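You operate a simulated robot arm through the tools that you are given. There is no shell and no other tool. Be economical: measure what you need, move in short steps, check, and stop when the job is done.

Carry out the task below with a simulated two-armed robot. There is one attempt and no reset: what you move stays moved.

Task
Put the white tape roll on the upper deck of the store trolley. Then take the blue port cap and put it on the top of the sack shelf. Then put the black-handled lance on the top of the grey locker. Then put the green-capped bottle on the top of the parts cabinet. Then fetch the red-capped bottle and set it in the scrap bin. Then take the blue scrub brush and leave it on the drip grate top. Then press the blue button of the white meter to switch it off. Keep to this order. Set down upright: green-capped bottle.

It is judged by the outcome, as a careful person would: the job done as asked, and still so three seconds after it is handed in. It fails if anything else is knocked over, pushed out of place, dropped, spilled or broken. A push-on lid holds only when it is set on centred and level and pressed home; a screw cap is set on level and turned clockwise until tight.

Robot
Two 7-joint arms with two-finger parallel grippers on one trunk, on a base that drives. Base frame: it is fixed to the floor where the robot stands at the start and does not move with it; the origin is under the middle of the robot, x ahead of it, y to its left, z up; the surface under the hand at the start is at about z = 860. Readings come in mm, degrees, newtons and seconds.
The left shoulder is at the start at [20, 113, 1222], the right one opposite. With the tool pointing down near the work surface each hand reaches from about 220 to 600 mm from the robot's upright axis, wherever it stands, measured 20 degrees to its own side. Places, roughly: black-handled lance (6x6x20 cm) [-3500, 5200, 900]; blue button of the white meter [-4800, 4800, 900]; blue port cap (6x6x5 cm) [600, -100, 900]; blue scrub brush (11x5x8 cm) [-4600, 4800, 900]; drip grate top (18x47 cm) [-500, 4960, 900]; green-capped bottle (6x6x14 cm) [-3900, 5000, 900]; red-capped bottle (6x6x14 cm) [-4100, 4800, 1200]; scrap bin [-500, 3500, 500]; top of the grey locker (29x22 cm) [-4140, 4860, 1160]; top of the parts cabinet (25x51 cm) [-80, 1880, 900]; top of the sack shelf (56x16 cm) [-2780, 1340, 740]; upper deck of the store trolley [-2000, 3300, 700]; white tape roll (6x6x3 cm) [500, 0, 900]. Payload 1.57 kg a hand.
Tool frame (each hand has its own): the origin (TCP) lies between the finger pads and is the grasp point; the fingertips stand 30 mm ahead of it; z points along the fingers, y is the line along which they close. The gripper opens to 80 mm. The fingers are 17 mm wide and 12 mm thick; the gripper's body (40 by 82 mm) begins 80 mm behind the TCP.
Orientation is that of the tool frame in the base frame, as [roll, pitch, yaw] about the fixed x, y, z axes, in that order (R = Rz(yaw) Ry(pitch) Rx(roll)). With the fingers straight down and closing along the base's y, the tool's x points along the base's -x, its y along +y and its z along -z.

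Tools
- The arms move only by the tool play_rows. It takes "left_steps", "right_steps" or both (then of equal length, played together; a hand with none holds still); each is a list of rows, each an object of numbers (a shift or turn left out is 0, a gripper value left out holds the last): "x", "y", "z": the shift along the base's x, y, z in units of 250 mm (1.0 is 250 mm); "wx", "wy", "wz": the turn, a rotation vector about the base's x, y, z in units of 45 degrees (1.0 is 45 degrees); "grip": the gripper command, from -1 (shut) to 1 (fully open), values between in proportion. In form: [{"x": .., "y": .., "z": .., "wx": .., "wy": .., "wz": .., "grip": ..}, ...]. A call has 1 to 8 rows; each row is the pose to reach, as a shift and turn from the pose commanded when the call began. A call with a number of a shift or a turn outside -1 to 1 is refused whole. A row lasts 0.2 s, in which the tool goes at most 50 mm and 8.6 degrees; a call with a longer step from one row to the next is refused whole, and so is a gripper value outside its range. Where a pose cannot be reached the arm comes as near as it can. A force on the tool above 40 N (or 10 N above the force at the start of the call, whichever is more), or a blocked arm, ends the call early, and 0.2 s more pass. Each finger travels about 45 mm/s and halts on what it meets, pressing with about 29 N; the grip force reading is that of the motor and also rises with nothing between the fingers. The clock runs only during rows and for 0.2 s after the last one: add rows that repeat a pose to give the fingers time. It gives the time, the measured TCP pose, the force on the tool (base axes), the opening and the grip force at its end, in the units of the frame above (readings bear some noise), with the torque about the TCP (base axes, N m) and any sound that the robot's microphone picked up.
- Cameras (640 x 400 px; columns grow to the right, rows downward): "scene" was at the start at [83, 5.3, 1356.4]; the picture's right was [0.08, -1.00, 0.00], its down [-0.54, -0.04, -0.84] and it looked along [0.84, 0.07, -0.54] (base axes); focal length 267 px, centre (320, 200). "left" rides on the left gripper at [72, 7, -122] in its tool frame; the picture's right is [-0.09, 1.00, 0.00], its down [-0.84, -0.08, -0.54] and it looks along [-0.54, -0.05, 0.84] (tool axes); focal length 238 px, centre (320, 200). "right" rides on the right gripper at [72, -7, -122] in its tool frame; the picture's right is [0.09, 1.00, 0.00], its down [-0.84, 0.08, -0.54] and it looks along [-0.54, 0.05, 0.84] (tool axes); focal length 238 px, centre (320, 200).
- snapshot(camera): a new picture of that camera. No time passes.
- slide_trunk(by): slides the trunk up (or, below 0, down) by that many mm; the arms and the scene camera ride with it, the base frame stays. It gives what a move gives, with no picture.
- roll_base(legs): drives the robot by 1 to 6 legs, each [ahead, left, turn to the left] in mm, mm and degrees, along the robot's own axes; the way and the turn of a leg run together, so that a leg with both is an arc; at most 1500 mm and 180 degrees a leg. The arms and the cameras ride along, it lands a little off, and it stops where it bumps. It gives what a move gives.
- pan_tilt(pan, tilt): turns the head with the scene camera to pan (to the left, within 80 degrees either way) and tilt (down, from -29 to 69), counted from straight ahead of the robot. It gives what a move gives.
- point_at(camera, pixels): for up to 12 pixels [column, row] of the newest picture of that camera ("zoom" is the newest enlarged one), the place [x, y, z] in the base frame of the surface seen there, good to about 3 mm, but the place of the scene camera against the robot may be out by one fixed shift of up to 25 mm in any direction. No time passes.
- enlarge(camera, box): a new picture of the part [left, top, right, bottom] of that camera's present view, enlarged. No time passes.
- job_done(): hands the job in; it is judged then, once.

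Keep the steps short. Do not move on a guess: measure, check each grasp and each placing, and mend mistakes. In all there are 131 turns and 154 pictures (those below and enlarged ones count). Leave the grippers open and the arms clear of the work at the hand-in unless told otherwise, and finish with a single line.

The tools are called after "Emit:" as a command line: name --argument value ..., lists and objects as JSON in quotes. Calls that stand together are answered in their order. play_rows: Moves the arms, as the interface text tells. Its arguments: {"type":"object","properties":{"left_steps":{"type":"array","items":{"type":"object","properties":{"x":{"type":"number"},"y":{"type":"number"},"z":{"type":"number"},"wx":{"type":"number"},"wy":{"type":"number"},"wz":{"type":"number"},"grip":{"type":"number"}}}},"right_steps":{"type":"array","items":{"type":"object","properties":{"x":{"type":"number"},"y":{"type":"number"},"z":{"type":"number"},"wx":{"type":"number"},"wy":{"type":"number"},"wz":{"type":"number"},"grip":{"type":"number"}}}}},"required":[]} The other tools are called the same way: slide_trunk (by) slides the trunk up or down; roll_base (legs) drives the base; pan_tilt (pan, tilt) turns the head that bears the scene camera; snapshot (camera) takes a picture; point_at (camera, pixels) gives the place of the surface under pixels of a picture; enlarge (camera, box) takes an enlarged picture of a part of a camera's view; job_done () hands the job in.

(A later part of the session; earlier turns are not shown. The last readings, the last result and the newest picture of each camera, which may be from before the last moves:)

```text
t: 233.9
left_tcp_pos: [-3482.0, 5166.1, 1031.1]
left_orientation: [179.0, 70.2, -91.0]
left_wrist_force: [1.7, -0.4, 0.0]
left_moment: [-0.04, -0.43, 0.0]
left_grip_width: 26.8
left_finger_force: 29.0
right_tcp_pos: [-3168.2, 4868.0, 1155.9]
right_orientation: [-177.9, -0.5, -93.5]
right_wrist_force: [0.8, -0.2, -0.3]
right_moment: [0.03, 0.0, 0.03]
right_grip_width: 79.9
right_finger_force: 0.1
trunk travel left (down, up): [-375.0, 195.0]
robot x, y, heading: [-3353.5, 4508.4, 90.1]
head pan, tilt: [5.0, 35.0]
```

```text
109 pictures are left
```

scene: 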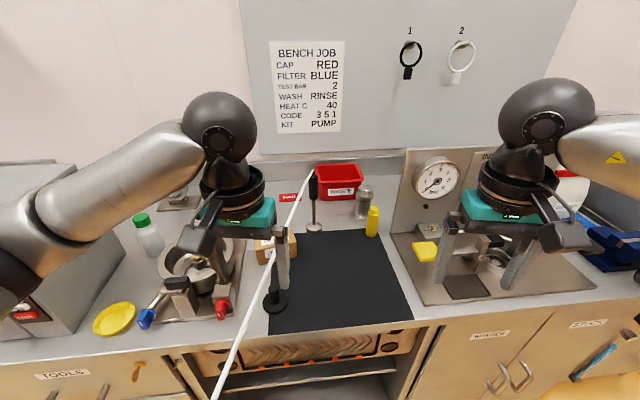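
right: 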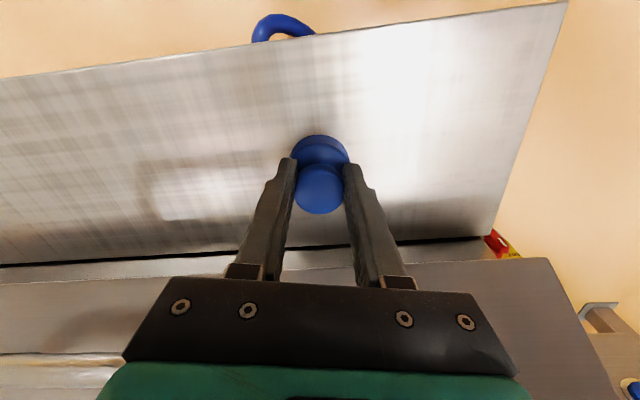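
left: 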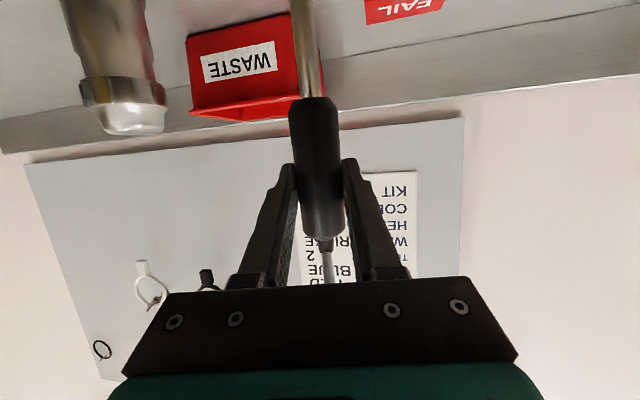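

Gripped. Lift 60 mm and read the force (hose pull).

Emit:
play_rows --left_steps '[{"z": 0.05}, {"z": 0.15}, {"z": 0.25}, {"z": 0.35}, {"z": 0.35}]'

Emit:
slide_trunk --by 190

Emit:
pan_tilt --pan 45 --tilt 35

Emit:
snapshot --camera "scene"

```text
t: 235.1
left_tcp_pos: [-3481.1, 5165.6, 1119.0]
left_orientation: [178.8, 70.1, -91.1]
left_wrist_force: [1.1, -0.2, -2.8]
left_moment: [-0.01, -0.26, -0.05]
left_grip_width: 26.5
left_finger_force: 28.5
right_tcp_pos: [-3167.2, 4867.0, 1156.3]
right_orientation: [-177.9, -0.6, -93.6]
right_wrist_force: [0.0, 0.8, 0.1]
right_moment: [-0.02, -0.01, 0.03]
right_grip_width: 79.8
right_finger_force: 0.0
trunk travel left (down, up): [-375.0, 195.0]
robot x, y, heading: [-3355.4, 4506.8, 89.5]
head pan, tilt: [5.0, 35.0]
```

```text
t: 237.2
left_tcp_pos: [-3482.1, 5166.2, 1307.3]
left_orientation: [178.9, 70.1, -91.2]
left_wrist_force: [-0.2, -0.2, -4.9]
left_moment: [0.02, -0.03, -0.01]
left_grip_width: 26.6
left_finger_force: 28.2
right_tcp_pos: [-3168.1, 4869.6, 1346.2]
right_orientation: [-177.9, -0.5, -93.6]
right_wrist_force: [-0.8, -0.5, -0.6]
right_moment: [-0.05, 0.0, -0.01]
right_grip_width: 80.0
right_finger_force: 0.1
trunk travel left (down, up): [-565.0, 5.0]
robot x, y, heading: [-3360.8, 4507.3, 89.6]
head pan, tilt: [5.0, 35.0]
```

```text
t: 238.3
left_tcp_pos: [-3481.2, 5164.7, 1307.3]
left_orientation: [178.8, 70.2, -91.2]
left_wrist_force: [0.2, -0.3, -3.6]
left_moment: [-0.04, 0.0, -0.02]
left_grip_width: 26.8
left_finger_force: 29.1
right_tcp_pos: [-3166.8, 4867.1, 1346.2]
right_orientation: [-177.8, -0.4, -93.7]
right_wrist_force: [-0.1, -0.4, 0.4]
right_moment: [-0.01, -0.01, -0.04]
right_grip_width: 79.6
right_finger_force: 0.1
trunk travel left (down, up): [-565.0, 5.0]
robot x, y, heading: [-3351.6, 4506.9, 89.9]
head pan, tilt: [45.0, 35.0]
```

```text
108 pictures are left
```

scene: 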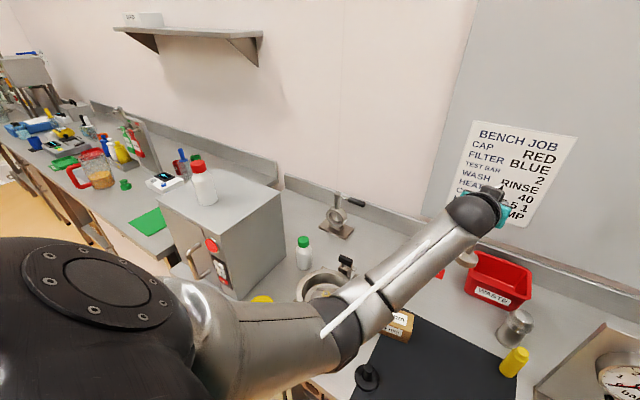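

Emit:
point_at --camera "scene" --pixels '[[163, 196], [232, 238], [282, 194], [215, 170], [203, 203], [198, 163], [240, 205], [225, 215], [185, 200], [260, 192], [303, 245]]'

Emit:
enlarge --camera "scene" --box '[140, 130, 300, 310]'

```text
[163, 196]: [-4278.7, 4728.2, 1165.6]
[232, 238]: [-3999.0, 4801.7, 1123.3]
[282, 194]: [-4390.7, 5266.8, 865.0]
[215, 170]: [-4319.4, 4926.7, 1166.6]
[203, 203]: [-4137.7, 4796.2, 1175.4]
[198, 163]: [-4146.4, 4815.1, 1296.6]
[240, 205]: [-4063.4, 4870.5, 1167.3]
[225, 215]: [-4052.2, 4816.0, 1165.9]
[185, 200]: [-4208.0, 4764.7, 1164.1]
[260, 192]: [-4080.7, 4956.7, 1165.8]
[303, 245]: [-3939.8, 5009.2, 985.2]
```

```text
2.22 times, centred on (220, 220) of scene
```

zoom: 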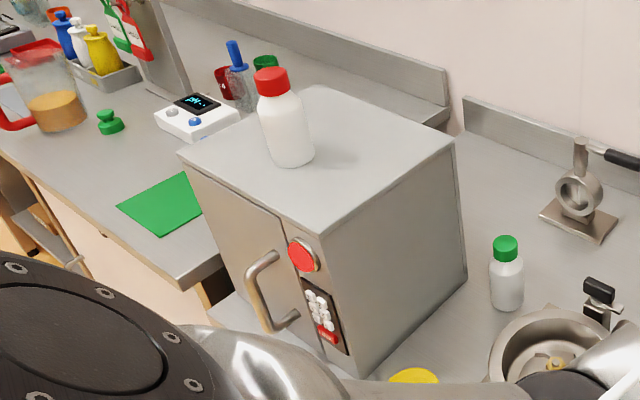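

Emit:
point_at --camera "zoom" --pixels '[[316, 228], [452, 142], [322, 90], [185, 152], [380, 155], [292, 162], [360, 130], [385, 140], [345, 180]]'

```text
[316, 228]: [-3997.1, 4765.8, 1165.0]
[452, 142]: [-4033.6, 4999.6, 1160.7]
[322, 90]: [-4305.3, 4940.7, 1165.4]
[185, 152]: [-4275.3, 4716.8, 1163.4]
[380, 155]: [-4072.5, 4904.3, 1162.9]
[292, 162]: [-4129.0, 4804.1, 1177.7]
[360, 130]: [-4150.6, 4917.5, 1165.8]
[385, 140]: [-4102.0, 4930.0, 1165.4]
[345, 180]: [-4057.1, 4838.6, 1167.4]
```

I'll put the lance on the free right-rear part of the locker top near (−4062,4915), coming in at heading ~125° so that the hand stays off the red bottle. Raise and pull in first.

Emit:
play_rows --left_steps '[{"z": 0.15}, {"z": 0.3}, {"z": 0.35, "y": -0.15}, {"z": 0.35, "y": -0.3}, {"z": 0.35, "y": -0.45}, {"z": 0.35, "y": -0.58}, {"z": 0.35, "y": -0.58}]'

Emit:
roll_base --legs '[[-110, 249, 0], [0, 0, 35]]'

Emit:
pan_tilt --pan 5 --tilt 35

Emit:
snapshot --camera "scene"

Emit:
snapshot --camera "left"

```text
t: 239.9
left_tcp_pos: [-3481.9, 5022.5, 1395.0]
left_orientation: [178.8, 70.0, -91.2]
left_wrist_force: [0.2, 0.2, -3.0]
left_moment: [0.02, 0.0, -0.03]
left_grip_width: 26.6
left_finger_force: 28.5
right_tcp_pos: [-3168.2, 4869.3, 1345.9]
right_orientation: [-177.9, -0.4, -93.6]
right_wrist_force: [0.0, -0.2, -1.3]
right_moment: [-0.01, 0.02, 0.0]
right_grip_width: 80.0
right_finger_force: 0.1
trunk travel left (down, up): [-565.0, 5.0]
robot x, y, heading: [-3357.0, 4511.0, 90.0]
head pan, tilt: [45.0, 35.0]
```

```text
t: 243.5
left_tcp_pos: [-4006.0, 4750.1, 1394.3]
left_orientation: [178.8, 70.2, -56.5]
left_wrist_force: [-0.2, -0.3, -3.7]
left_moment: [0.02, 0.01, 0.01]
left_grip_width: 26.5
left_finger_force: 29.0
right_tcp_pos: [-3661.3, 4801.6, 1346.8]
right_orientation: [-178.0, -0.4, -58.9]
right_wrist_force: [0.0, -1.1, 0.3]
right_moment: [-0.02, 0.0, 0.0]
right_grip_width: 80.0
right_finger_force: 0.0
trunk travel left (down, up): [-565.0, 5.0]
robot x, y, heading: [-3609.8, 4400.2, 124.5]
head pan, tilt: [45.0, 35.0]
```

```text
t: 244.6
left_tcp_pos: [-4004.1, 4749.2, 1394.5]
left_orientation: [178.8, 70.3, -56.4]
left_wrist_force: [0.1, 0.0, -2.8]
left_moment: [0.04, 0.02, 0.0]
left_grip_width: 26.5
left_finger_force: 29.3
right_tcp_pos: [-3660.7, 4801.9, 1346.2]
right_orientation: [-177.9, -0.4, -59.0]
right_wrist_force: [0.7, 0.2, 0.6]
right_moment: [-0.03, 0.0, 0.0]
right_grip_width: 79.9
right_finger_force: 0.0
trunk travel left (down, up): [-565.0, 5.0]
robot x, y, heading: [-3607.6, 4400.0, 124.6]
head pan, tilt: [5.0, 35.0]
```

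```text
106 pictures are left
```

scene: 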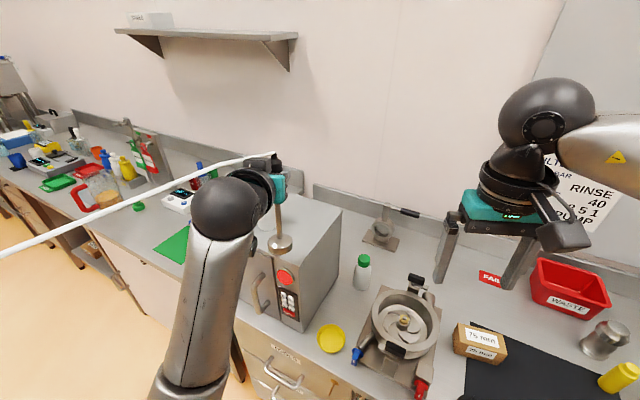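

```text
105 pictures are left
```

left: 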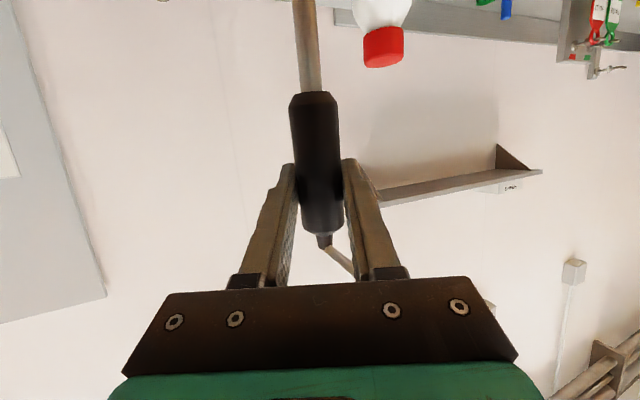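

Emit:
point_at --camera "left" --pixels '[[383, 50], [370, 50], [400, 48], [380, 15], [360, 10], [405, 12]]'

Emit:
point_at --camera "scene" --pixels '[[300, 215], [341, 212], [285, 195], [310, 245], [255, 225], [300, 195], [362, 262], [283, 245]]'

```text
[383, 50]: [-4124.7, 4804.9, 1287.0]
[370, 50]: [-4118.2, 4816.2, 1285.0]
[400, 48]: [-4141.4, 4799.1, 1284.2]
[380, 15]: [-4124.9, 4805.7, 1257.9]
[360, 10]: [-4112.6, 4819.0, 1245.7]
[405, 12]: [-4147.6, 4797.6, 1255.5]
```

```text
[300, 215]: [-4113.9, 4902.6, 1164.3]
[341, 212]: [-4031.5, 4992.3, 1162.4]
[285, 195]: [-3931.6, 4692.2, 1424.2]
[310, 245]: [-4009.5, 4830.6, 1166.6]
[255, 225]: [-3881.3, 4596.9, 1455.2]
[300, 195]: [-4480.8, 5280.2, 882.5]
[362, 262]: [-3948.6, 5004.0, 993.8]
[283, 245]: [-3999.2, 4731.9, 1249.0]
```

Bottle centre ≈ (−4141,4822); target for the lance (−4072,4925). Arm +84 in y first, then base 110 ahead.

Emit:
play_rows --left_steps '[{"y": 0.17}, {"y": 0.34, "x": -0.02}, {"y": 0.34, "x": -0.02}]'

Emit:
roll_base --legs '[[110, 0, 0]]'

Emit:
snapshot --camera "scene"

Emit:
snapshot --camera "left"

```text
t: 245.3
left_tcp_pos: [-4009.3, 4834.2, 1394.3]
left_orientation: [178.8, 70.2, -56.5]
left_wrist_force: [0.3, -0.1, -3.3]
left_moment: [0.02, -0.04, -0.01]
left_grip_width: 26.2
left_finger_force: 29.1
right_tcp_pos: [-3660.5, 4801.1, 1346.5]
right_orientation: [-177.8, -0.6, -58.9]
right_wrist_force: [0.9, -0.5, 1.0]
right_moment: [0.01, -0.03, 0.02]
right_grip_width: 80.0
right_finger_force: 0.1
trunk travel left (down, up): [-565.0, 5.0]
robot x, y, heading: [-3608.7, 4395.1, 124.2]
head pan, tilt: [5.0, 35.0]
```

```text
t: 246.5
left_tcp_pos: [-4070.2, 4925.4, 1393.7]
left_orientation: [178.8, 70.0, -56.7]
left_wrist_force: [-0.3, -0.4, -4.1]
left_moment: [0.0, -0.01, 0.04]
left_grip_width: 26.6
left_finger_force: 28.6
right_tcp_pos: [-3721.8, 4890.5, 1345.4]
right_orientation: [-177.9, -0.5, -59.0]
right_wrist_force: [0.1, 0.1, 0.2]
right_moment: [0.0, 0.0, 0.01]
right_grip_width: 80.0
right_finger_force: 0.2
trunk travel left (down, up): [-565.0, 5.0]
robot x, y, heading: [-3669.6, 4486.6, 124.5]
head pan, tilt: [5.0, 35.0]
```

```text
104 pictures are left
```

scene: 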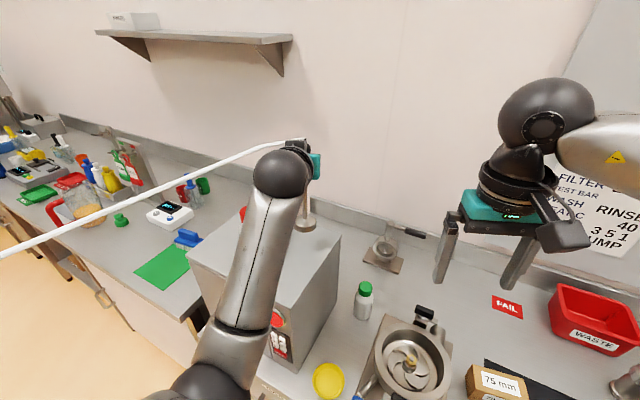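

```text
103 pictures are left
```

left: 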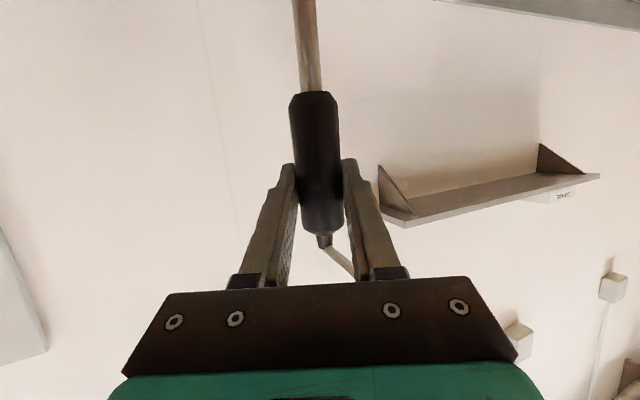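

Lower 58 mm, then creep for contact.

Emit:
play_rows --left_steps '[{"z": -0.08}, {"z": -0.16}, {"z": -0.22}, {"z": -0.235}, {"z": -0.235}]'

Emit:
enlarge --camera "scene" --box '[180, 130, 400, 300]'

```text
t: 247.7
left_tcp_pos: [-4070.5, 4923.6, 1334.3]
left_orientation: [178.8, 70.1, -56.6]
left_wrist_force: [-0.1, -0.6, -3.9]
left_moment: [0.02, 0.0, -0.02]
left_grip_width: 26.2
left_finger_force: 28.8
right_tcp_pos: [-3721.9, 4891.3, 1347.2]
right_orientation: [-177.9, -0.4, -58.9]
right_wrist_force: [-0.4, 0.2, 0.0]
right_moment: [0.03, 0.02, -0.04]
right_grip_width: 79.8
right_finger_force: 0.1
trunk travel left (down, up): [-565.0, 5.0]
robot x, y, heading: [-3672.2, 4489.8, 124.3]
head pan, tilt: [5.0, 35.0]
```

```text
2.35 times, centred on (290, 215) of scene
```

zoom: 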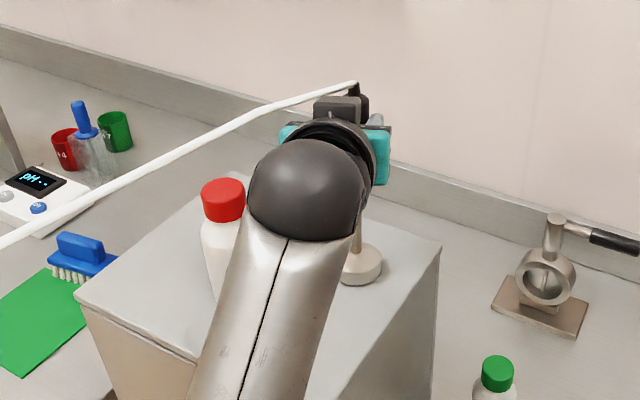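

Emit:
play_rows --left_steps '[{"z": -0.012}, {"z": -0.024}, {"z": -0.03}, {"z": -0.03}]'

```text
t: 248.7
left_tcp_pos: [-4068.6, 4924.5, 1334.6]
left_orientation: [178.9, 70.8, -56.5]
left_wrist_force: [-1.1, -0.7, 18.7]
left_moment: [0.22, 0.44, 0.0]
left_grip_width: 26.0
left_finger_force: 28.8
right_tcp_pos: [-3718.9, 4888.6, 1348.0]
right_orientation: [-177.9, -0.4, -58.9]
right_wrist_force: [-0.1, 0.2, -0.7]
right_moment: [0.01, 0.03, -0.03]
right_grip_width: 79.9
right_finger_force: 0.0
trunk travel left (down, up): [-565.0, 5.0]
robot x, y, heading: [-3671.3, 4489.7, 124.4]
head pan, tilt: [5.0, 35.0]
```

Contact. Ease 5 mm of the push, open, then back straight out along the hand's direction.

Emit:
play_rows --left_steps '[{"z": 0.02}, {"z": 0.02, "grip": -0.2}, {"z": 0.02, "grip": 0.3}, {"z": 0.02, "grip": 1}, {"z": 0.02, "grip": 1}, {"z": 0.02, "grip": 1}]'

Emit:
snapshot --camera "left"

```text
t: 250.1
left_tcp_pos: [-4069.5, 4924.1, 1332.9]
left_orientation: [178.7, 70.3, -56.5]
left_wrist_force: [-0.6, -0.1, 0.5]
left_moment: [-0.01, -0.03, 0.02]
left_grip_width: 80.0
left_finger_force: 0.1
right_tcp_pos: [-3721.4, 4890.1, 1346.4]
right_orientation: [-178.0, -0.4, -58.9]
right_wrist_force: [-0.7, -1.0, -0.6]
right_moment: [0.02, 0.03, 0.02]
right_grip_width: 79.9
right_finger_force: 0.0
trunk travel left (down, up): [-565.0, 5.0]
robot x, y, heading: [-3668.4, 4493.3, 124.4]
head pan, tilt: [5.0, 35.0]
```

```text
101 pictures are left
```

left: 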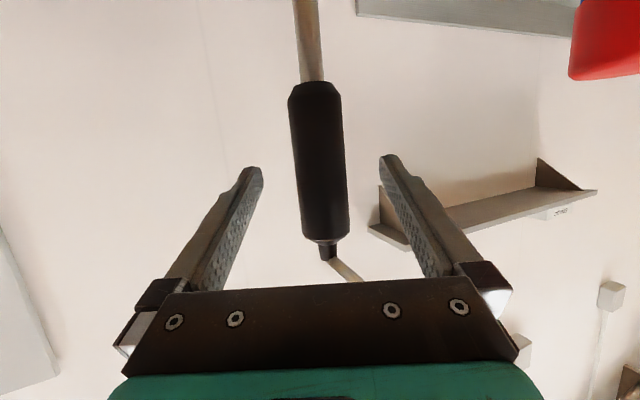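

The lance stands free. Back the base out 150 mm.

Emit:
roll_base --legs '[[-150, 0, 0]]'

Emit:
snapshot --camera "scene"

Emit:
snapshot --camera "left"

```text
t: 251.5
left_tcp_pos: [-3983.0, 4801.6, 1332.9]
left_orientation: [178.8, 70.2, -56.6]
left_wrist_force: [-0.3, -0.7, 0.1]
left_moment: [-0.01, 0.02, 0.0]
left_grip_width: 80.0
left_finger_force: 0.1
right_tcp_pos: [-3634.9, 4766.3, 1345.9]
right_orientation: [-177.9, -0.5, -59.0]
right_wrist_force: [0.5, 0.0, -0.1]
right_moment: [0.02, 0.02, 0.0]
right_grip_width: 79.8
right_finger_force: 0.1
trunk travel left (down, up): [-565.0, 5.0]
robot x, y, heading: [-3585.2, 4363.5, 124.4]
head pan, tilt: [5.0, 35.0]
```

```text
100 pictures are left
```

scene: 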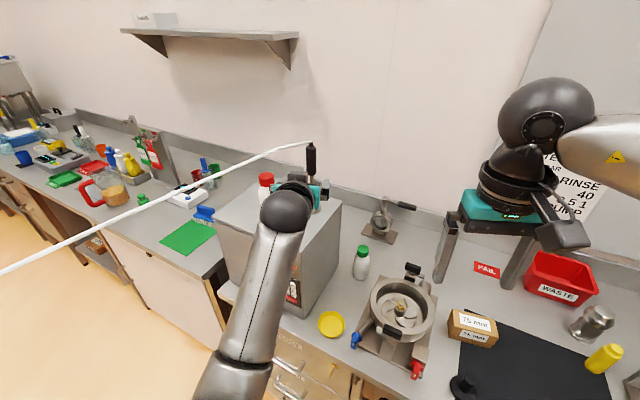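

```text
99 pictures are left
```

left: 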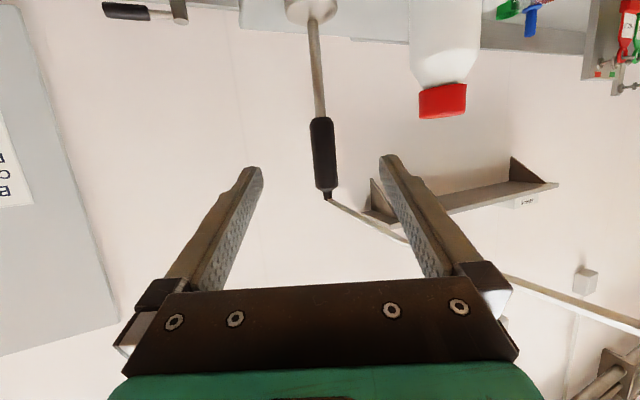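

Lance stands on the locker. Next the green bottle near (−3960,5020). Back off, turn to heading 110°, lower the trunk, and ease the left hand's tilt to 45°.

Emit:
roll_base --legs '[[-120, 0, 0], [0, 0, -14.4]]'

Emit:
slide_trunk --by -240

Emit:
play_rows --left_steps '[{"wx": -0.17, "wy": -0.06}, {"wx": -0.34, "wy": -0.125}, {"wx": -0.52, "wy": -0.19}, {"wx": -0.52, "wy": -0.19}]'

Emit:
snapshot --camera "left"

Emit:
snapshot --camera "scene"

```text
t: 253.6
left_tcp_pos: [-3796.7, 4789.1, 1333.9]
left_orientation: [178.8, 70.2, -71.0]
left_wrist_force: [-1.1, -0.7, 0.4]
left_moment: [0.01, 0.01, 0.01]
left_grip_width: 80.0
left_finger_force: 0.1
right_tcp_pos: [-3467.4, 4668.4, 1346.2]
right_orientation: [-177.9, -0.4, -73.4]
right_wrist_force: [0.0, 0.0, 0.5]
right_moment: [0.02, -0.01, 0.0]
right_grip_width: 80.1
right_finger_force: 0.1
trunk travel left (down, up): [-565.0, 5.0]
robot x, y, heading: [-3518.0, 4266.8, 109.9]
head pan, tilt: [5.0, 35.0]
```

```text
t: 256.1
left_tcp_pos: [-3796.0, 4788.2, 1093.8]
left_orientation: [178.8, 70.2, -71.0]
left_wrist_force: [-0.3, -0.5, 0.3]
left_moment: [-0.01, -0.01, 0.02]
left_grip_width: 80.1
left_finger_force: 0.0
right_tcp_pos: [-3467.4, 4669.2, 1107.4]
right_orientation: [-177.9, -0.6, -73.4]
right_wrist_force: [0.7, 0.2, -0.9]
right_moment: [-0.01, 0.01, 0.0]
right_grip_width: 80.0
right_finger_force: 0.1
trunk travel left (down, up): [-325.0, 245.0]
robot x, y, heading: [-3519.8, 4263.5, 109.7]
head pan, tilt: [5.0, 35.0]
```

```text
t: 257.1
left_tcp_pos: [-3796.6, 4788.4, 1092.1]
left_orientation: [179.4, 45.1, -70.5]
left_wrist_force: [-0.3, 0.4, 0.4]
left_moment: [-0.03, 0.02, 0.03]
left_grip_width: 80.1
left_finger_force: 0.1
right_tcp_pos: [-3467.0, 4669.5, 1107.1]
right_orientation: [-177.9, -0.5, -73.4]
right_wrist_force: [-0.3, -0.1, -0.2]
right_moment: [0.02, -0.01, -0.03]
right_grip_width: 80.0
right_finger_force: 0.0
trunk travel left (down, up): [-325.0, 245.0]
robot x, y, heading: [-3518.3, 4265.8, 110.2]
head pan, tilt: [5.0, 35.0]
```

```text
98 pictures are left
```

left: 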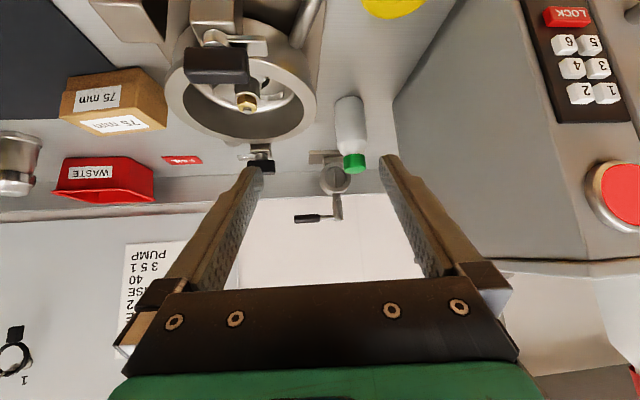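

```text
97 pictures are left
```

scene: 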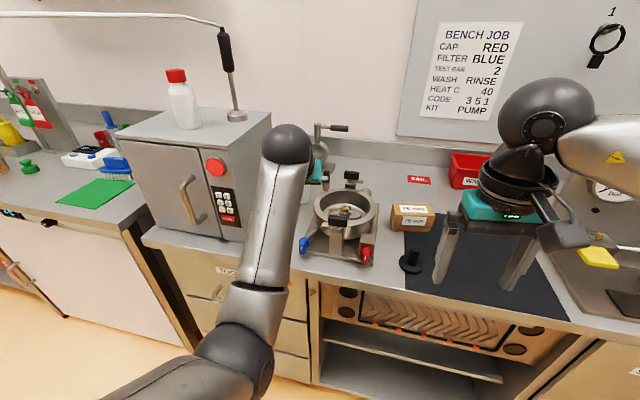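

Emit:
point_at --camera "left" --pixels '[[355, 163], [347, 160], [364, 160], [352, 145], [338, 120], [365, 118], [350, 105], [398, 92], [300, 130], [395, 130], [262, 155], [215, 62]]'

```text
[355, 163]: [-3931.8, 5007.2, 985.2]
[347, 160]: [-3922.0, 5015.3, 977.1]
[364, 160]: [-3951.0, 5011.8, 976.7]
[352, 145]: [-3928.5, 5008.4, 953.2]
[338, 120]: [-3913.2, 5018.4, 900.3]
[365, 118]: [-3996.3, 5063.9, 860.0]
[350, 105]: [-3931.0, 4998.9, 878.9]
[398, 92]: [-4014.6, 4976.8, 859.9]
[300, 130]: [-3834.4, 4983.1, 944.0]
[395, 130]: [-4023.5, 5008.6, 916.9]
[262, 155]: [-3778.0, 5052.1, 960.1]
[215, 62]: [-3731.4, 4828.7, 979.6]
```

Bottle axis ≈ (−3943,5022), z 860–1000. Roll 185 ahead, 57 left so the hand stands before it.

Emit:
roll_base --legs '[[185, 57, 0]]'

Emit:
play_rows --left_steps '[{"z": -0.15}, {"z": -0.3}, {"z": -0.34}, {"z": -0.34}]'

Emit:
snapshot --camera "left"

```text
t: 258.7
left_tcp_pos: [-3914.5, 4943.0, 1094.3]
left_orientation: [179.5, 45.2, -70.3]
left_wrist_force: [0.1, 0.3, -0.4]
left_moment: [-0.02, -0.03, -0.02]
left_grip_width: 80.0
left_finger_force: 0.1
right_tcp_pos: [-3584.7, 4824.4, 1105.2]
right_orientation: [-177.9, -0.5, -73.4]
right_wrist_force: [0.5, -0.1, 0.3]
right_moment: [0.01, -0.02, -0.03]
right_grip_width: 80.0
right_finger_force: 0.0
trunk travel left (down, up): [-325.0, 245.0]
robot x, y, heading: [-3634.8, 4421.5, 110.0]
head pan, tilt: [5.0, 35.0]
```

```text
t: 259.7
left_tcp_pos: [-3913.7, 4942.2, 1008.8]
left_orientation: [179.4, 45.2, -70.4]
left_wrist_force: [-1.3, -0.5, -0.4]
left_moment: [0.06, 0.02, -0.01]
left_grip_width: 79.8
left_finger_force: 0.1
right_tcp_pos: [-3582.6, 4823.7, 1105.8]
right_orientation: [-178.0, -0.5, -73.3]
right_wrist_force: [1.2, 1.1, 0.1]
right_moment: [0.04, 0.0, -0.02]
right_grip_width: 80.1
right_finger_force: 0.2
trunk travel left (down, up): [-325.0, 245.0]
robot x, y, heading: [-3635.5, 4420.0, 110.2]
head pan, tilt: [5.0, 35.0]
```

```text
96 pictures are left
```

left: 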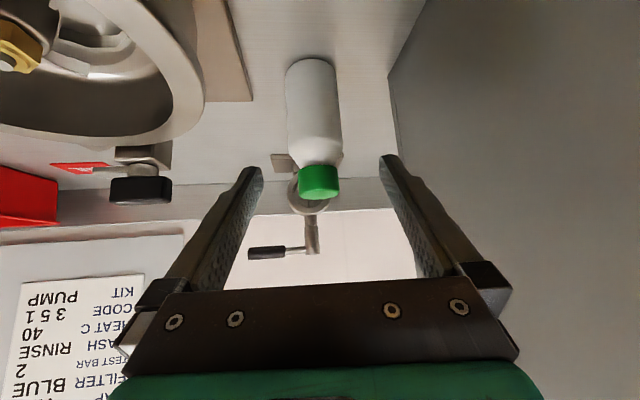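

Emit:
point_at --camera "left" --pixels '[[314, 100], [290, 100], [338, 95], [318, 185], [318, 195], [312, 65], [318, 165], [395, 100]]'

```text
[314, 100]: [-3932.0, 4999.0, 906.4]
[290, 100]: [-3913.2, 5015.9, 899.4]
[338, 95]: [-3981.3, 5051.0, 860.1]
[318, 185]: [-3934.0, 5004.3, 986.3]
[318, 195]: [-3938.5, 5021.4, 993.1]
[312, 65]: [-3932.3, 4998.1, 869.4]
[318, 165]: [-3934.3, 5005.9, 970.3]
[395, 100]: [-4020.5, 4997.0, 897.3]
```

Advance along the tool axis to (−3941,5023,922), then close.

Emit:
play_rows --left_steps '[{"x": -0.03, "y": 0.1, "z": -0.11}, {"x": -0.07, "y": 0.2, "z": -0.22}, {"x": -0.1, "y": 0.29, "z": -0.31}, {"x": -0.108, "y": 0.324, "z": -0.345}, {"x": -0.108, "y": 0.324, "z": -0.345}]'

Emit:
play_rows --left_steps '[{"grip": -1}, {"grip": -1}, {"grip": -1}, {"grip": -1}, {"grip": -1}]'

Emit:
play_rows --left_steps '[{"z": 0.06}, {"z": 0.16}, {"z": 0.3}, {"z": 0.45}, {"z": 0.6}, {"z": 0.7}, {"z": 0.7}]'

Emit:
snapshot --camera "left"

```text
t: 260.9
left_tcp_pos: [-3941.2, 5023.3, 922.3]
left_orientation: [179.5, 45.4, -70.2]
left_wrist_force: [-0.7, 0.0, 0.1]
left_moment: [0.01, -0.01, -0.02]
left_grip_width: 79.7
left_finger_force: 0.1
right_tcp_pos: [-3583.5, 4824.3, 1106.6]
right_orientation: [-177.9, -0.5, -73.3]
right_wrist_force: [-0.5, 0.2, -0.8]
right_moment: [-0.06, -0.01, -0.02]
right_grip_width: 80.3
right_finger_force: 0.0
trunk travel left (down, up): [-325.0, 245.0]
robot x, y, heading: [-3633.0, 4420.2, 110.1]
head pan, tilt: [5.0, 35.0]
```

```text
t: 262.1
left_tcp_pos: [-3940.7, 5023.4, 921.6]
left_orientation: [179.5, 45.2, -70.3]
left_wrist_force: [-0.6, -0.4, 1.5]
left_moment: [0.02, -0.04, 0.01]
left_grip_width: 53.2
left_finger_force: 29.1
right_tcp_pos: [-3584.0, 4823.5, 1106.4]
right_orientation: [-178.0, -0.5, -73.4]
right_wrist_force: [-0.1, 0.2, 0.0]
right_moment: [0.01, 0.0, 0.02]
right_grip_width: 80.0
right_finger_force: 0.0
trunk travel left (down, up): [-325.0, 245.0]
robot x, y, heading: [-3634.3, 4421.5, 110.4]
head pan, tilt: [5.0, 35.0]
```

```text
t: 263.7
left_tcp_pos: [-3942.1, 5022.7, 1096.3]
left_orientation: [179.5, 45.3, -70.4]
left_wrist_force: [-0.2, 0.2, -0.4]
left_moment: [0.0, 0.0, -0.01]
left_grip_width: 52.9
left_finger_force: 29.3
right_tcp_pos: [-3584.3, 4823.5, 1105.4]
right_orientation: [-177.9, -0.4, -73.3]
right_wrist_force: [0.8, -0.1, -0.6]
right_moment: [-0.02, -0.03, 0.02]
right_grip_width: 79.9
right_finger_force: 0.0
trunk travel left (down, up): [-325.0, 245.0]
robot x, y, heading: [-3635.9, 4417.2, 109.6]
head pan, tilt: [5.0, 35.0]
```

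```text
95 pictures are left
```

left: 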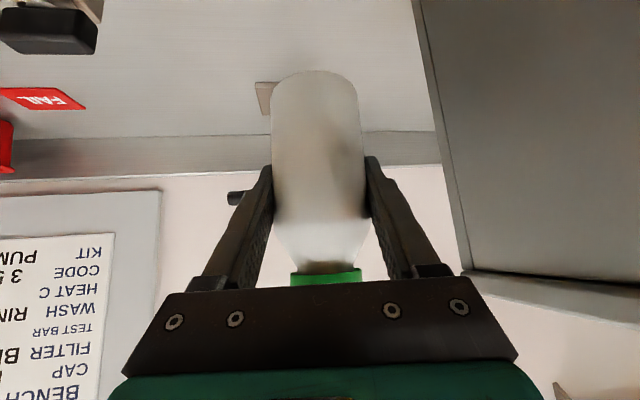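

Bottle held upright (53 mm). Back out, pull the hand in, and drive round to the parts cabinet side.

Emit:
roll_base --legs '[[-300, 0, 0]]'

Emit:
play_rows --left_steps '[{"x": 0.05, "y": -0.14}, {"x": 0.1, "y": -0.28}, {"x": 0.15, "y": -0.42}, {"x": 0.2, "y": -0.52}, {"x": 0.2, "y": -0.52}]'

Emit:
roll_base --legs '[[0, 0, -110], [1032, -139, 0], [1370, -50, 0], [0, -1150, 0], [130, -550, 0]]'

Emit:
pan_tilt --pan -20 --tilt 25

Emit:
snapshot --camera "scene"

```text
t: 265.7
left_tcp_pos: [-3840.6, 4742.3, 1096.1]
left_orientation: [179.4, 45.3, -70.4]
left_wrist_force: [0.1, -0.1, -0.4]
left_moment: [-0.01, 0.0, -0.02]
left_grip_width: 52.7
left_finger_force: 28.8
right_tcp_pos: [-3481.3, 4543.1, 1106.3]
right_orientation: [-177.9, -0.4, -73.3]
right_wrist_force: [-0.4, -0.5, -0.4]
right_moment: [0.01, 0.01, 0.01]
right_grip_width: 80.1
right_finger_force: 0.1
trunk travel left (down, up): [-325.0, 245.0]
robot x, y, heading: [-3536.3, 4141.2, 109.9]
head pan, tilt: [5.0, 35.0]
```

```text
t: 266.9
left_tcp_pos: [-3791.5, 4613.7, 1095.8]
left_orientation: [179.4, 45.3, -70.3]
left_wrist_force: [0.2, -0.6, -0.6]
left_moment: [0.02, -0.01, -0.01]
left_grip_width: 52.7
left_finger_force: 28.9
right_tcp_pos: [-3481.8, 4544.0, 1107.9]
right_orientation: [-177.9, -0.5, -73.3]
right_wrist_force: [0.9, -0.2, 0.1]
right_moment: [0.01, 0.02, -0.03]
right_grip_width: 80.1
right_finger_force: 0.1
trunk travel left (down, up): [-325.0, 245.0]
robot x, y, heading: [-3533.3, 4141.4, 109.8]
head pan, tilt: [5.0, 35.0]
```

```text
t: 291.5
left_tcp_pos: [-453.4, 2390.1, 1096.3]
left_orientation: [179.3, 45.2, -179.0]
left_wrist_force: [-0.5, -0.1, -1.7]
left_moment: [0.01, 0.01, -0.01]
left_grip_width: 52.5
left_finger_force: 28.7
right_tcp_pos: [-617.8, 2118.7, 1106.1]
right_orientation: [-177.9, -0.4, 178.2]
right_wrist_force: [-0.5, 0.2, 0.1]
right_moment: [0.02, 0.02, 0.03]
right_grip_width: 80.1
right_finger_force: 0.1
trunk travel left (down, up): [-325.0, 245.0]
robot x, y, heading: [-984.6, 2294.2, 1.5]
head pan, tilt: [5.0, 35.0]
```

```text
t: 292.4
left_tcp_pos: [-453.1, 2392.2, 1096.4]
left_orientation: [179.4, 45.1, -179.0]
left_wrist_force: [0.0, 0.2, -1.0]
left_moment: [-0.01, 0.02, 0.0]
left_grip_width: 52.4
left_finger_force: 28.6
right_tcp_pos: [-618.4, 2117.7, 1107.7]
right_orientation: [-177.9, -0.5, 178.2]
right_wrist_force: [0.1, -0.6, 0.0]
right_moment: [0.03, -0.04, 0.01]
right_grip_width: 79.9
right_finger_force: 0.0
trunk travel left (down, up): [-325.0, 245.0]
robot x, y, heading: [-986.7, 2294.2, 1.5]
head pan, tilt: [-20.0, 25.0]
```

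```text
94 pictures are left
```

scene: 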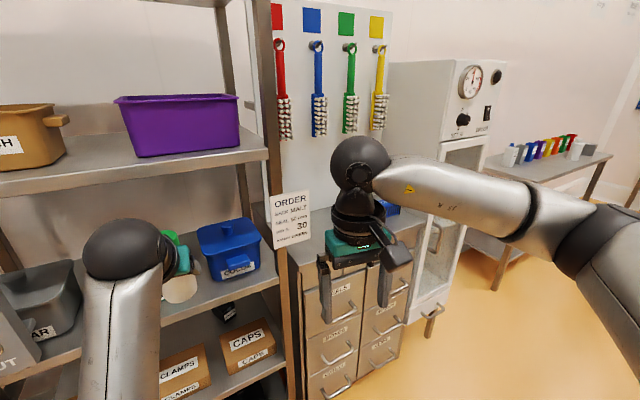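

Emit:
point_at --camera "scene" --pixels '[[290, 260], [318, 215], [300, 245], [400, 235], [425, 215], [395, 208], [285, 300], [265, 175], [315, 230], [270, 140], [180, 290], [292, 215]]'

Emit:
enlarge --camera "scene" --box '[240, 150, 460, 300]'

```text
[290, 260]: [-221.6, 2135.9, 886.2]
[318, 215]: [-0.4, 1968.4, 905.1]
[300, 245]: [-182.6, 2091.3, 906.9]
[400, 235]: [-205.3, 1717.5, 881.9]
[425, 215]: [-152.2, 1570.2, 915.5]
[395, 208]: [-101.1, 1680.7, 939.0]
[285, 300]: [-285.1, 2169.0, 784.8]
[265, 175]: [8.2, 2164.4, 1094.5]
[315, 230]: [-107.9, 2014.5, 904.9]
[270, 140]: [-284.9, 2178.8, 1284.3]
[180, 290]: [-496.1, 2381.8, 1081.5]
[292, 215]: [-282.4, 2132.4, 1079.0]
```

```text
2.67 times, centred on (350, 225) of scene
```

zoom: 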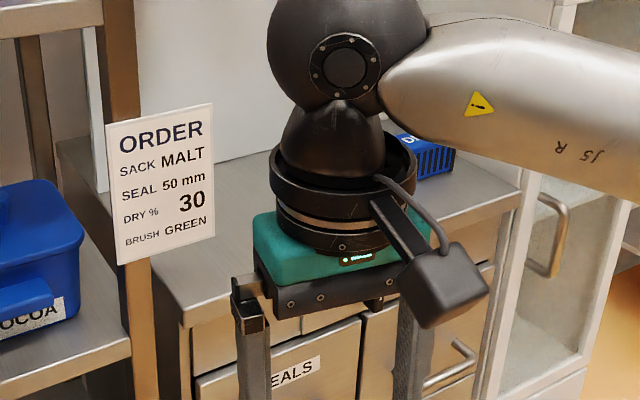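

Parts cabinet top: z≈900, x −190…50, y 1620…2135, blue basket at its far right; free middle. Slide right to y≈1820, then 240 ahead and look.

Emit:
roll_base --legs '[[0, -474, 0], [240, 0, -1.5]]'

Emit:
pan_tilt --pan 0 --tilt 42

Emit:
snapshot --camera "scene"

Emit:
snapshot --camera "left"

```text
t: 296.5
left_tcp_pos: [-204.1, 1910.6, 1096.5]
left_orientation: [179.5, 45.1, -179.9]
left_wrist_force: [0.6, -0.4, -0.5]
left_moment: [0.01, -0.04, -0.03]
left_grip_width: 52.4
left_finger_force: 28.8
right_tcp_pos: [-373.6, 1642.4, 1106.6]
right_orientation: [-178.0, -0.6, 177.0]
right_wrist_force: [0.6, 0.7, -0.1]
right_moment: [0.0, -0.01, 0.0]
right_grip_width: 80.0
right_finger_force: 0.1
trunk travel left (down, up): [-325.0, 245.0]
robot x, y, heading: [-740.6, 1827.0, 0.5]
head pan, tilt: [-20.0, 25.0]
```

```text
t: 297.4
left_tcp_pos: [-204.0, 1909.9, 1097.1]
left_orientation: [179.4, 45.2, -179.9]
left_wrist_force: [-0.3, -0.4, -0.2]
left_moment: [-0.01, 0.0, 0.02]
left_grip_width: 52.9
left_finger_force: 28.5
right_tcp_pos: [-374.5, 1643.0, 1106.5]
right_orientation: [-178.0, -0.4, 177.1]
right_wrist_force: [-0.7, 0.7, 0.2]
right_moment: [0.02, -0.04, 0.0]
right_grip_width: 80.0
right_finger_force: 0.0
trunk travel left (down, up): [-325.0, 245.0]
robot x, y, heading: [-735.5, 1824.9, 0.4]
head pan, tilt: [0.0, 42.0]
```

```text
92 pictures are left
```

scene: 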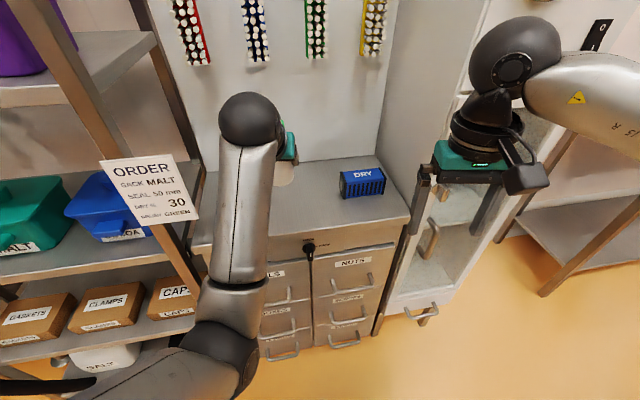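

```text
91 pictures are left
```

left: 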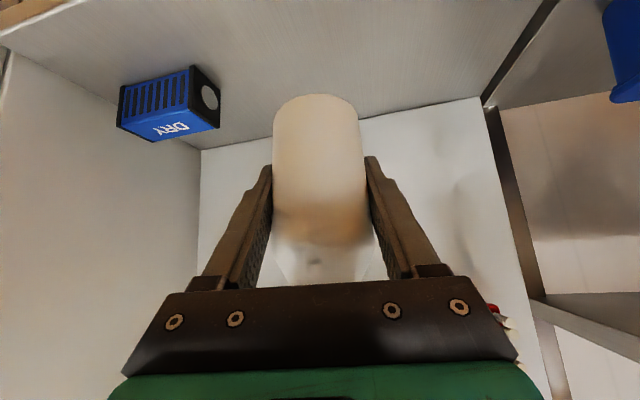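

Emit:
point_at --camera "left" --pixels '[[250, 60], [320, 70], [400, 60], [320, 10], [440, 90], [340, 112], [230, 120], [160, 110]]'

```text
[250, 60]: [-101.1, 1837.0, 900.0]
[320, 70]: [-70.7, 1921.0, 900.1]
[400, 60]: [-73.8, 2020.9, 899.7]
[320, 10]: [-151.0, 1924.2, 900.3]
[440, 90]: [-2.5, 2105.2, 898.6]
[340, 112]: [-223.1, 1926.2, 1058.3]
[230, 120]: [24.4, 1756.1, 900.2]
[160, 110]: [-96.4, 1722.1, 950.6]
```

Surface z 900.0. Move 105 ahead in x, then down to TCP z≈964.

Emit:
play_rows --left_steps '[{"x": 0.18}, {"x": 0.36}, {"x": 0.42}, {"x": 0.42, "z": -0.18}, {"x": 0.42, "z": -0.36}, {"x": 0.42, "z": -0.48}, {"x": 0.42, "z": -0.53}, {"x": 0.42, "z": -0.53}]'

Emit:
play_rows --left_steps '[{"z": -0.008}, {"z": -0.016}, {"z": -0.02}, {"z": -0.02}]'

```text
t: 299.2
left_tcp_pos: [-99.3, 1913.4, 964.7]
left_orientation: [179.4, 45.2, -179.8]
left_wrist_force: [-0.1, -0.5, 0.5]
left_moment: [-0.01, 0.01, 0.01]
left_grip_width: 52.3
left_finger_force: 29.0
right_tcp_pos: [-374.2, 1643.4, 1106.6]
right_orientation: [-177.8, -0.5, 177.0]
right_wrist_force: [0.0, 0.5, 0.8]
right_moment: [0.01, -0.01, 0.01]
right_grip_width: 80.0
right_finger_force: 0.0
trunk travel left (down, up): [-325.0, 245.0]
robot x, y, heading: [-739.2, 1825.4, 0.2]
head pan, tilt: [0.0, 42.0]
```

```text
t: 300.2
left_tcp_pos: [-99.0, 1909.9, 959.9]
left_orientation: [179.4, 45.2, -179.8]
left_wrist_force: [-0.1, -0.4, 0.1]
left_moment: [0.05, 0.03, 0.01]
left_grip_width: 52.5
left_finger_force: 29.2
right_tcp_pos: [-375.1, 1642.5, 1106.9]
right_orientation: [-177.9, -0.5, 177.1]
right_wrist_force: [-0.6, -0.3, -0.7]
right_moment: [0.03, 0.01, -0.01]
right_grip_width: 80.0
right_finger_force: 0.0
trunk travel left (down, up): [-325.0, 245.0]
robot x, y, heading: [-737.0, 1825.7, 0.4]
head pan, tilt: [0.0, 42.0]
```

Emit:
play_rows --left_steps '[{"z": -0.008}, {"z": -0.016}, {"z": -0.016}]'

```text
t: 301.0
left_tcp_pos: [-99.1, 1911.2, 956.0]
left_orientation: [179.5, 45.2, -180.0]
left_wrist_force: [0.3, 0.1, -0.4]
left_moment: [0.02, 0.03, 0.03]
left_grip_width: 52.4
left_finger_force: 29.1
right_tcp_pos: [-373.6, 1643.6, 1107.3]
right_orientation: [-177.8, -0.5, 177.0]
right_wrist_force: [0.0, 0.2, 0.4]
right_moment: [-0.01, 0.0, -0.03]
right_grip_width: 79.9
right_finger_force: 0.1
trunk travel left (down, up): [-325.0, 245.0]
robot x, y, heading: [-735.9, 1827.3, 0.6]
head pan, tilt: [0.0, 42.0]
```

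Emit:
snapshot --camera "left"

Emit:
enlarge --camera "scene" --box '[220, 100, 420, 240]'

```text
90 pictures are left
```

left: 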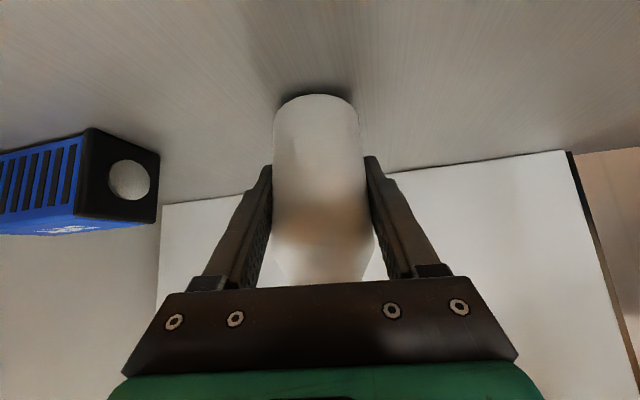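

```text
2.86 times, centred on (320, 170) of scene
```

zoom: 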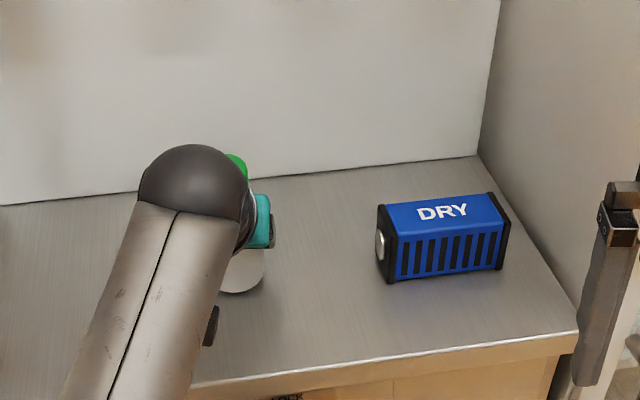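

The bottle seems to have shifted in the grip. I measure its surface.

Emit:
point_at --camera "left" --pixels '[[318, 100], [318, 115], [318, 140], [318, 180], [318, 220], [318, 250], [318, 275], [290, 92], [318, 88], [345, 92]]'

```text
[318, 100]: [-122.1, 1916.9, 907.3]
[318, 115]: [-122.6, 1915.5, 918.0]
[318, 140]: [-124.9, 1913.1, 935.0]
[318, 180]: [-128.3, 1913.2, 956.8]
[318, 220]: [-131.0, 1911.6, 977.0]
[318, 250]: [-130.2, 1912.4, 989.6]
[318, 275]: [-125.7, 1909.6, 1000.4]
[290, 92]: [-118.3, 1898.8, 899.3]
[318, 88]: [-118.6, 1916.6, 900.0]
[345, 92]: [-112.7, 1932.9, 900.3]
```

It leans about 7° toward me; turn the hand 7° about y to level it, then recheck.

Emit:
play_rows --left_steps '[{"wy": 0.08, "z": 0.01}, {"wy": 0.16, "z": 0.01}, {"wy": 0.16, "z": 0.01}]'

Emit:
snapshot --camera "left"

Emit:
point_at --camera "left" --pixels '[[318, 100], [318, 115], [318, 140], [318, 180], [318, 220], [318, 250], [318, 275], [290, 92], [318, 88], [345, 92]]'

```text
t: 301.8
left_tcp_pos: [-100.4, 1911.0, 957.7]
left_orientation: [179.3, 37.9, -180.0]
left_wrist_force: [-0.9, 0.8, -1.0]
left_moment: [-0.03, -0.04, 0.01]
left_grip_width: 52.6
left_finger_force: 28.6
right_tcp_pos: [-373.8, 1642.5, 1106.3]
right_orientation: [-177.9, -0.4, 177.1]
right_wrist_force: [-0.6, -0.5, -0.5]
right_moment: [0.01, -0.01, 0.01]
right_grip_width: 80.0
right_finger_force: 0.0
trunk travel left (down, up): [-325.0, 245.0]
robot x, y, heading: [-739.8, 1827.1, 0.3]
head pan, tilt: [0.0, 42.0]
```

```text
88 pictures are left
```

left: 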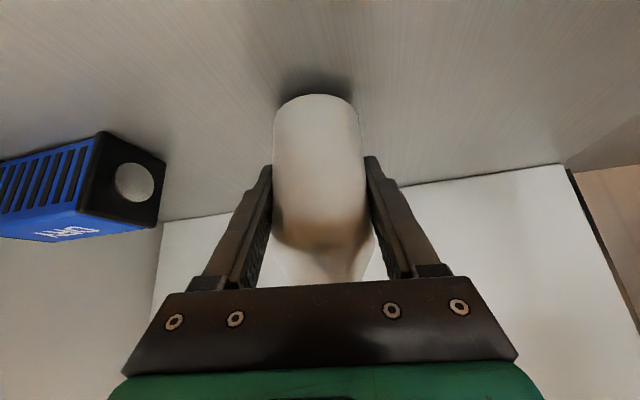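

```text
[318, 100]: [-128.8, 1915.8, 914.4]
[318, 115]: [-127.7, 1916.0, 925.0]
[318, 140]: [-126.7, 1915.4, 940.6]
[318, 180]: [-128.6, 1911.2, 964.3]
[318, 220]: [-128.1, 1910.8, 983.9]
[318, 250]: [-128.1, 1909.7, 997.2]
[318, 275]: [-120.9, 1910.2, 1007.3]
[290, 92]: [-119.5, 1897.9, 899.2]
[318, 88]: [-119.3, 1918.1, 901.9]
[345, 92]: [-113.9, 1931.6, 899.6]
```

Level now. Lower slowly to contact.

Emit:
play_rows --left_steps '[{"z": -0.01}, {"z": -0.02}, {"z": -0.03}, {"z": -0.04}, {"z": -0.045}]'

```text
t: 303.0
left_tcp_pos: [-99.2, 1911.0, 949.8]
left_orientation: [179.5, 38.4, -179.9]
left_wrist_force: [0.0, -0.3, 10.3]
left_moment: [-0.09, 0.3, 0.01]
left_grip_width: 52.5
left_finger_force: 29.0
right_tcp_pos: [-374.6, 1642.3, 1106.9]
right_orientation: [-177.9, -0.3, 177.0]
right_wrist_force: [-0.2, 0.0, 0.2]
right_moment: [-0.01, 0.01, -0.01]
right_grip_width: 80.1
right_finger_force: 0.2
trunk travel left (down, up): [-325.0, 245.0]
robot x, y, heading: [-735.8, 1825.4, 0.5]
head pan, tilt: [0.0, 42.0]
```

Contact at z 950 (10 N). Open slowly, then draw back along the hand axis.

Emit:
play_rows --left_steps '[{"z": 0.004, "grip": 0.35}, {"z": 0.004, "grip": 0.4}, {"z": 0.004, "grip": 0.6}, {"z": 0.004, "grip": 1}, {"z": 0.004, "grip": 1}, {"z": 0.004, "grip": 1}]'

Emit:
play_rows --left_steps '[{"x": -0.1, "z": 0.11}, {"x": -0.22, "z": 0.22}, {"x": -0.34, "z": 0.33}, {"x": -0.46, "z": 0.44}, {"x": -0.58, "z": 0.55}, {"x": -0.58, "z": 0.55}]'

Emit:
snapshot --camera "left"

Emit:
snapshot --camera "scene"

```text
t: 304.4
left_tcp_pos: [-99.6, 1911.2, 947.5]
left_orientation: [179.4, 38.0, -179.9]
left_wrist_force: [0.0, 0.2, -0.1]
left_moment: [0.04, 0.02, -0.03]
left_grip_width: 80.0
left_finger_force: 0.2
right_tcp_pos: [-373.8, 1643.5, 1107.0]
right_orientation: [-177.9, -0.5, 177.2]
right_wrist_force: [0.0, -0.1, 0.1]
right_moment: [0.03, 0.0, -0.01]
right_grip_width: 80.0
right_finger_force: 0.1
trunk travel left (down, up): [-325.0, 245.0]
robot x, y, heading: [-736.7, 1824.0, 0.5]
head pan, tilt: [0.0, 42.0]
```

```text
t: 305.8
left_tcp_pos: [-243.6, 1910.8, 1084.2]
left_orientation: [179.4, 37.9, 179.9]
left_wrist_force: [-0.3, 0.1, 0.1]
left_moment: [-0.01, 0.01, -0.01]
left_grip_width: 80.1
left_finger_force: 0.0
right_tcp_pos: [-374.5, 1643.3, 1105.4]
right_orientation: [-177.9, -0.6, 177.1]
right_wrist_force: [-0.3, 0.2, 0.3]
right_moment: [0.01, -0.02, 0.02]
right_grip_width: 79.7
right_finger_force: 0.0
trunk travel left (down, up): [-325.0, 245.0]
robot x, y, heading: [-740.5, 1824.2, 0.2]
head pan, tilt: [0.0, 42.0]
```

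```text
87 pictures are left
```

left: 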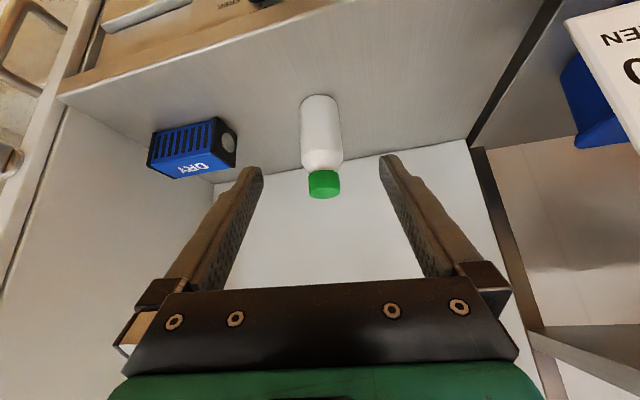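

```text
86 pictures are left
```

scene: 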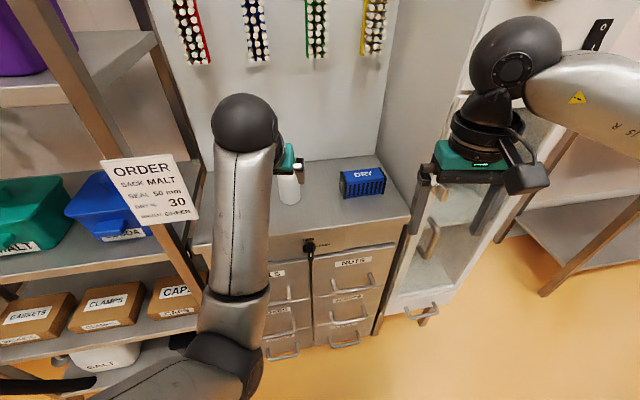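

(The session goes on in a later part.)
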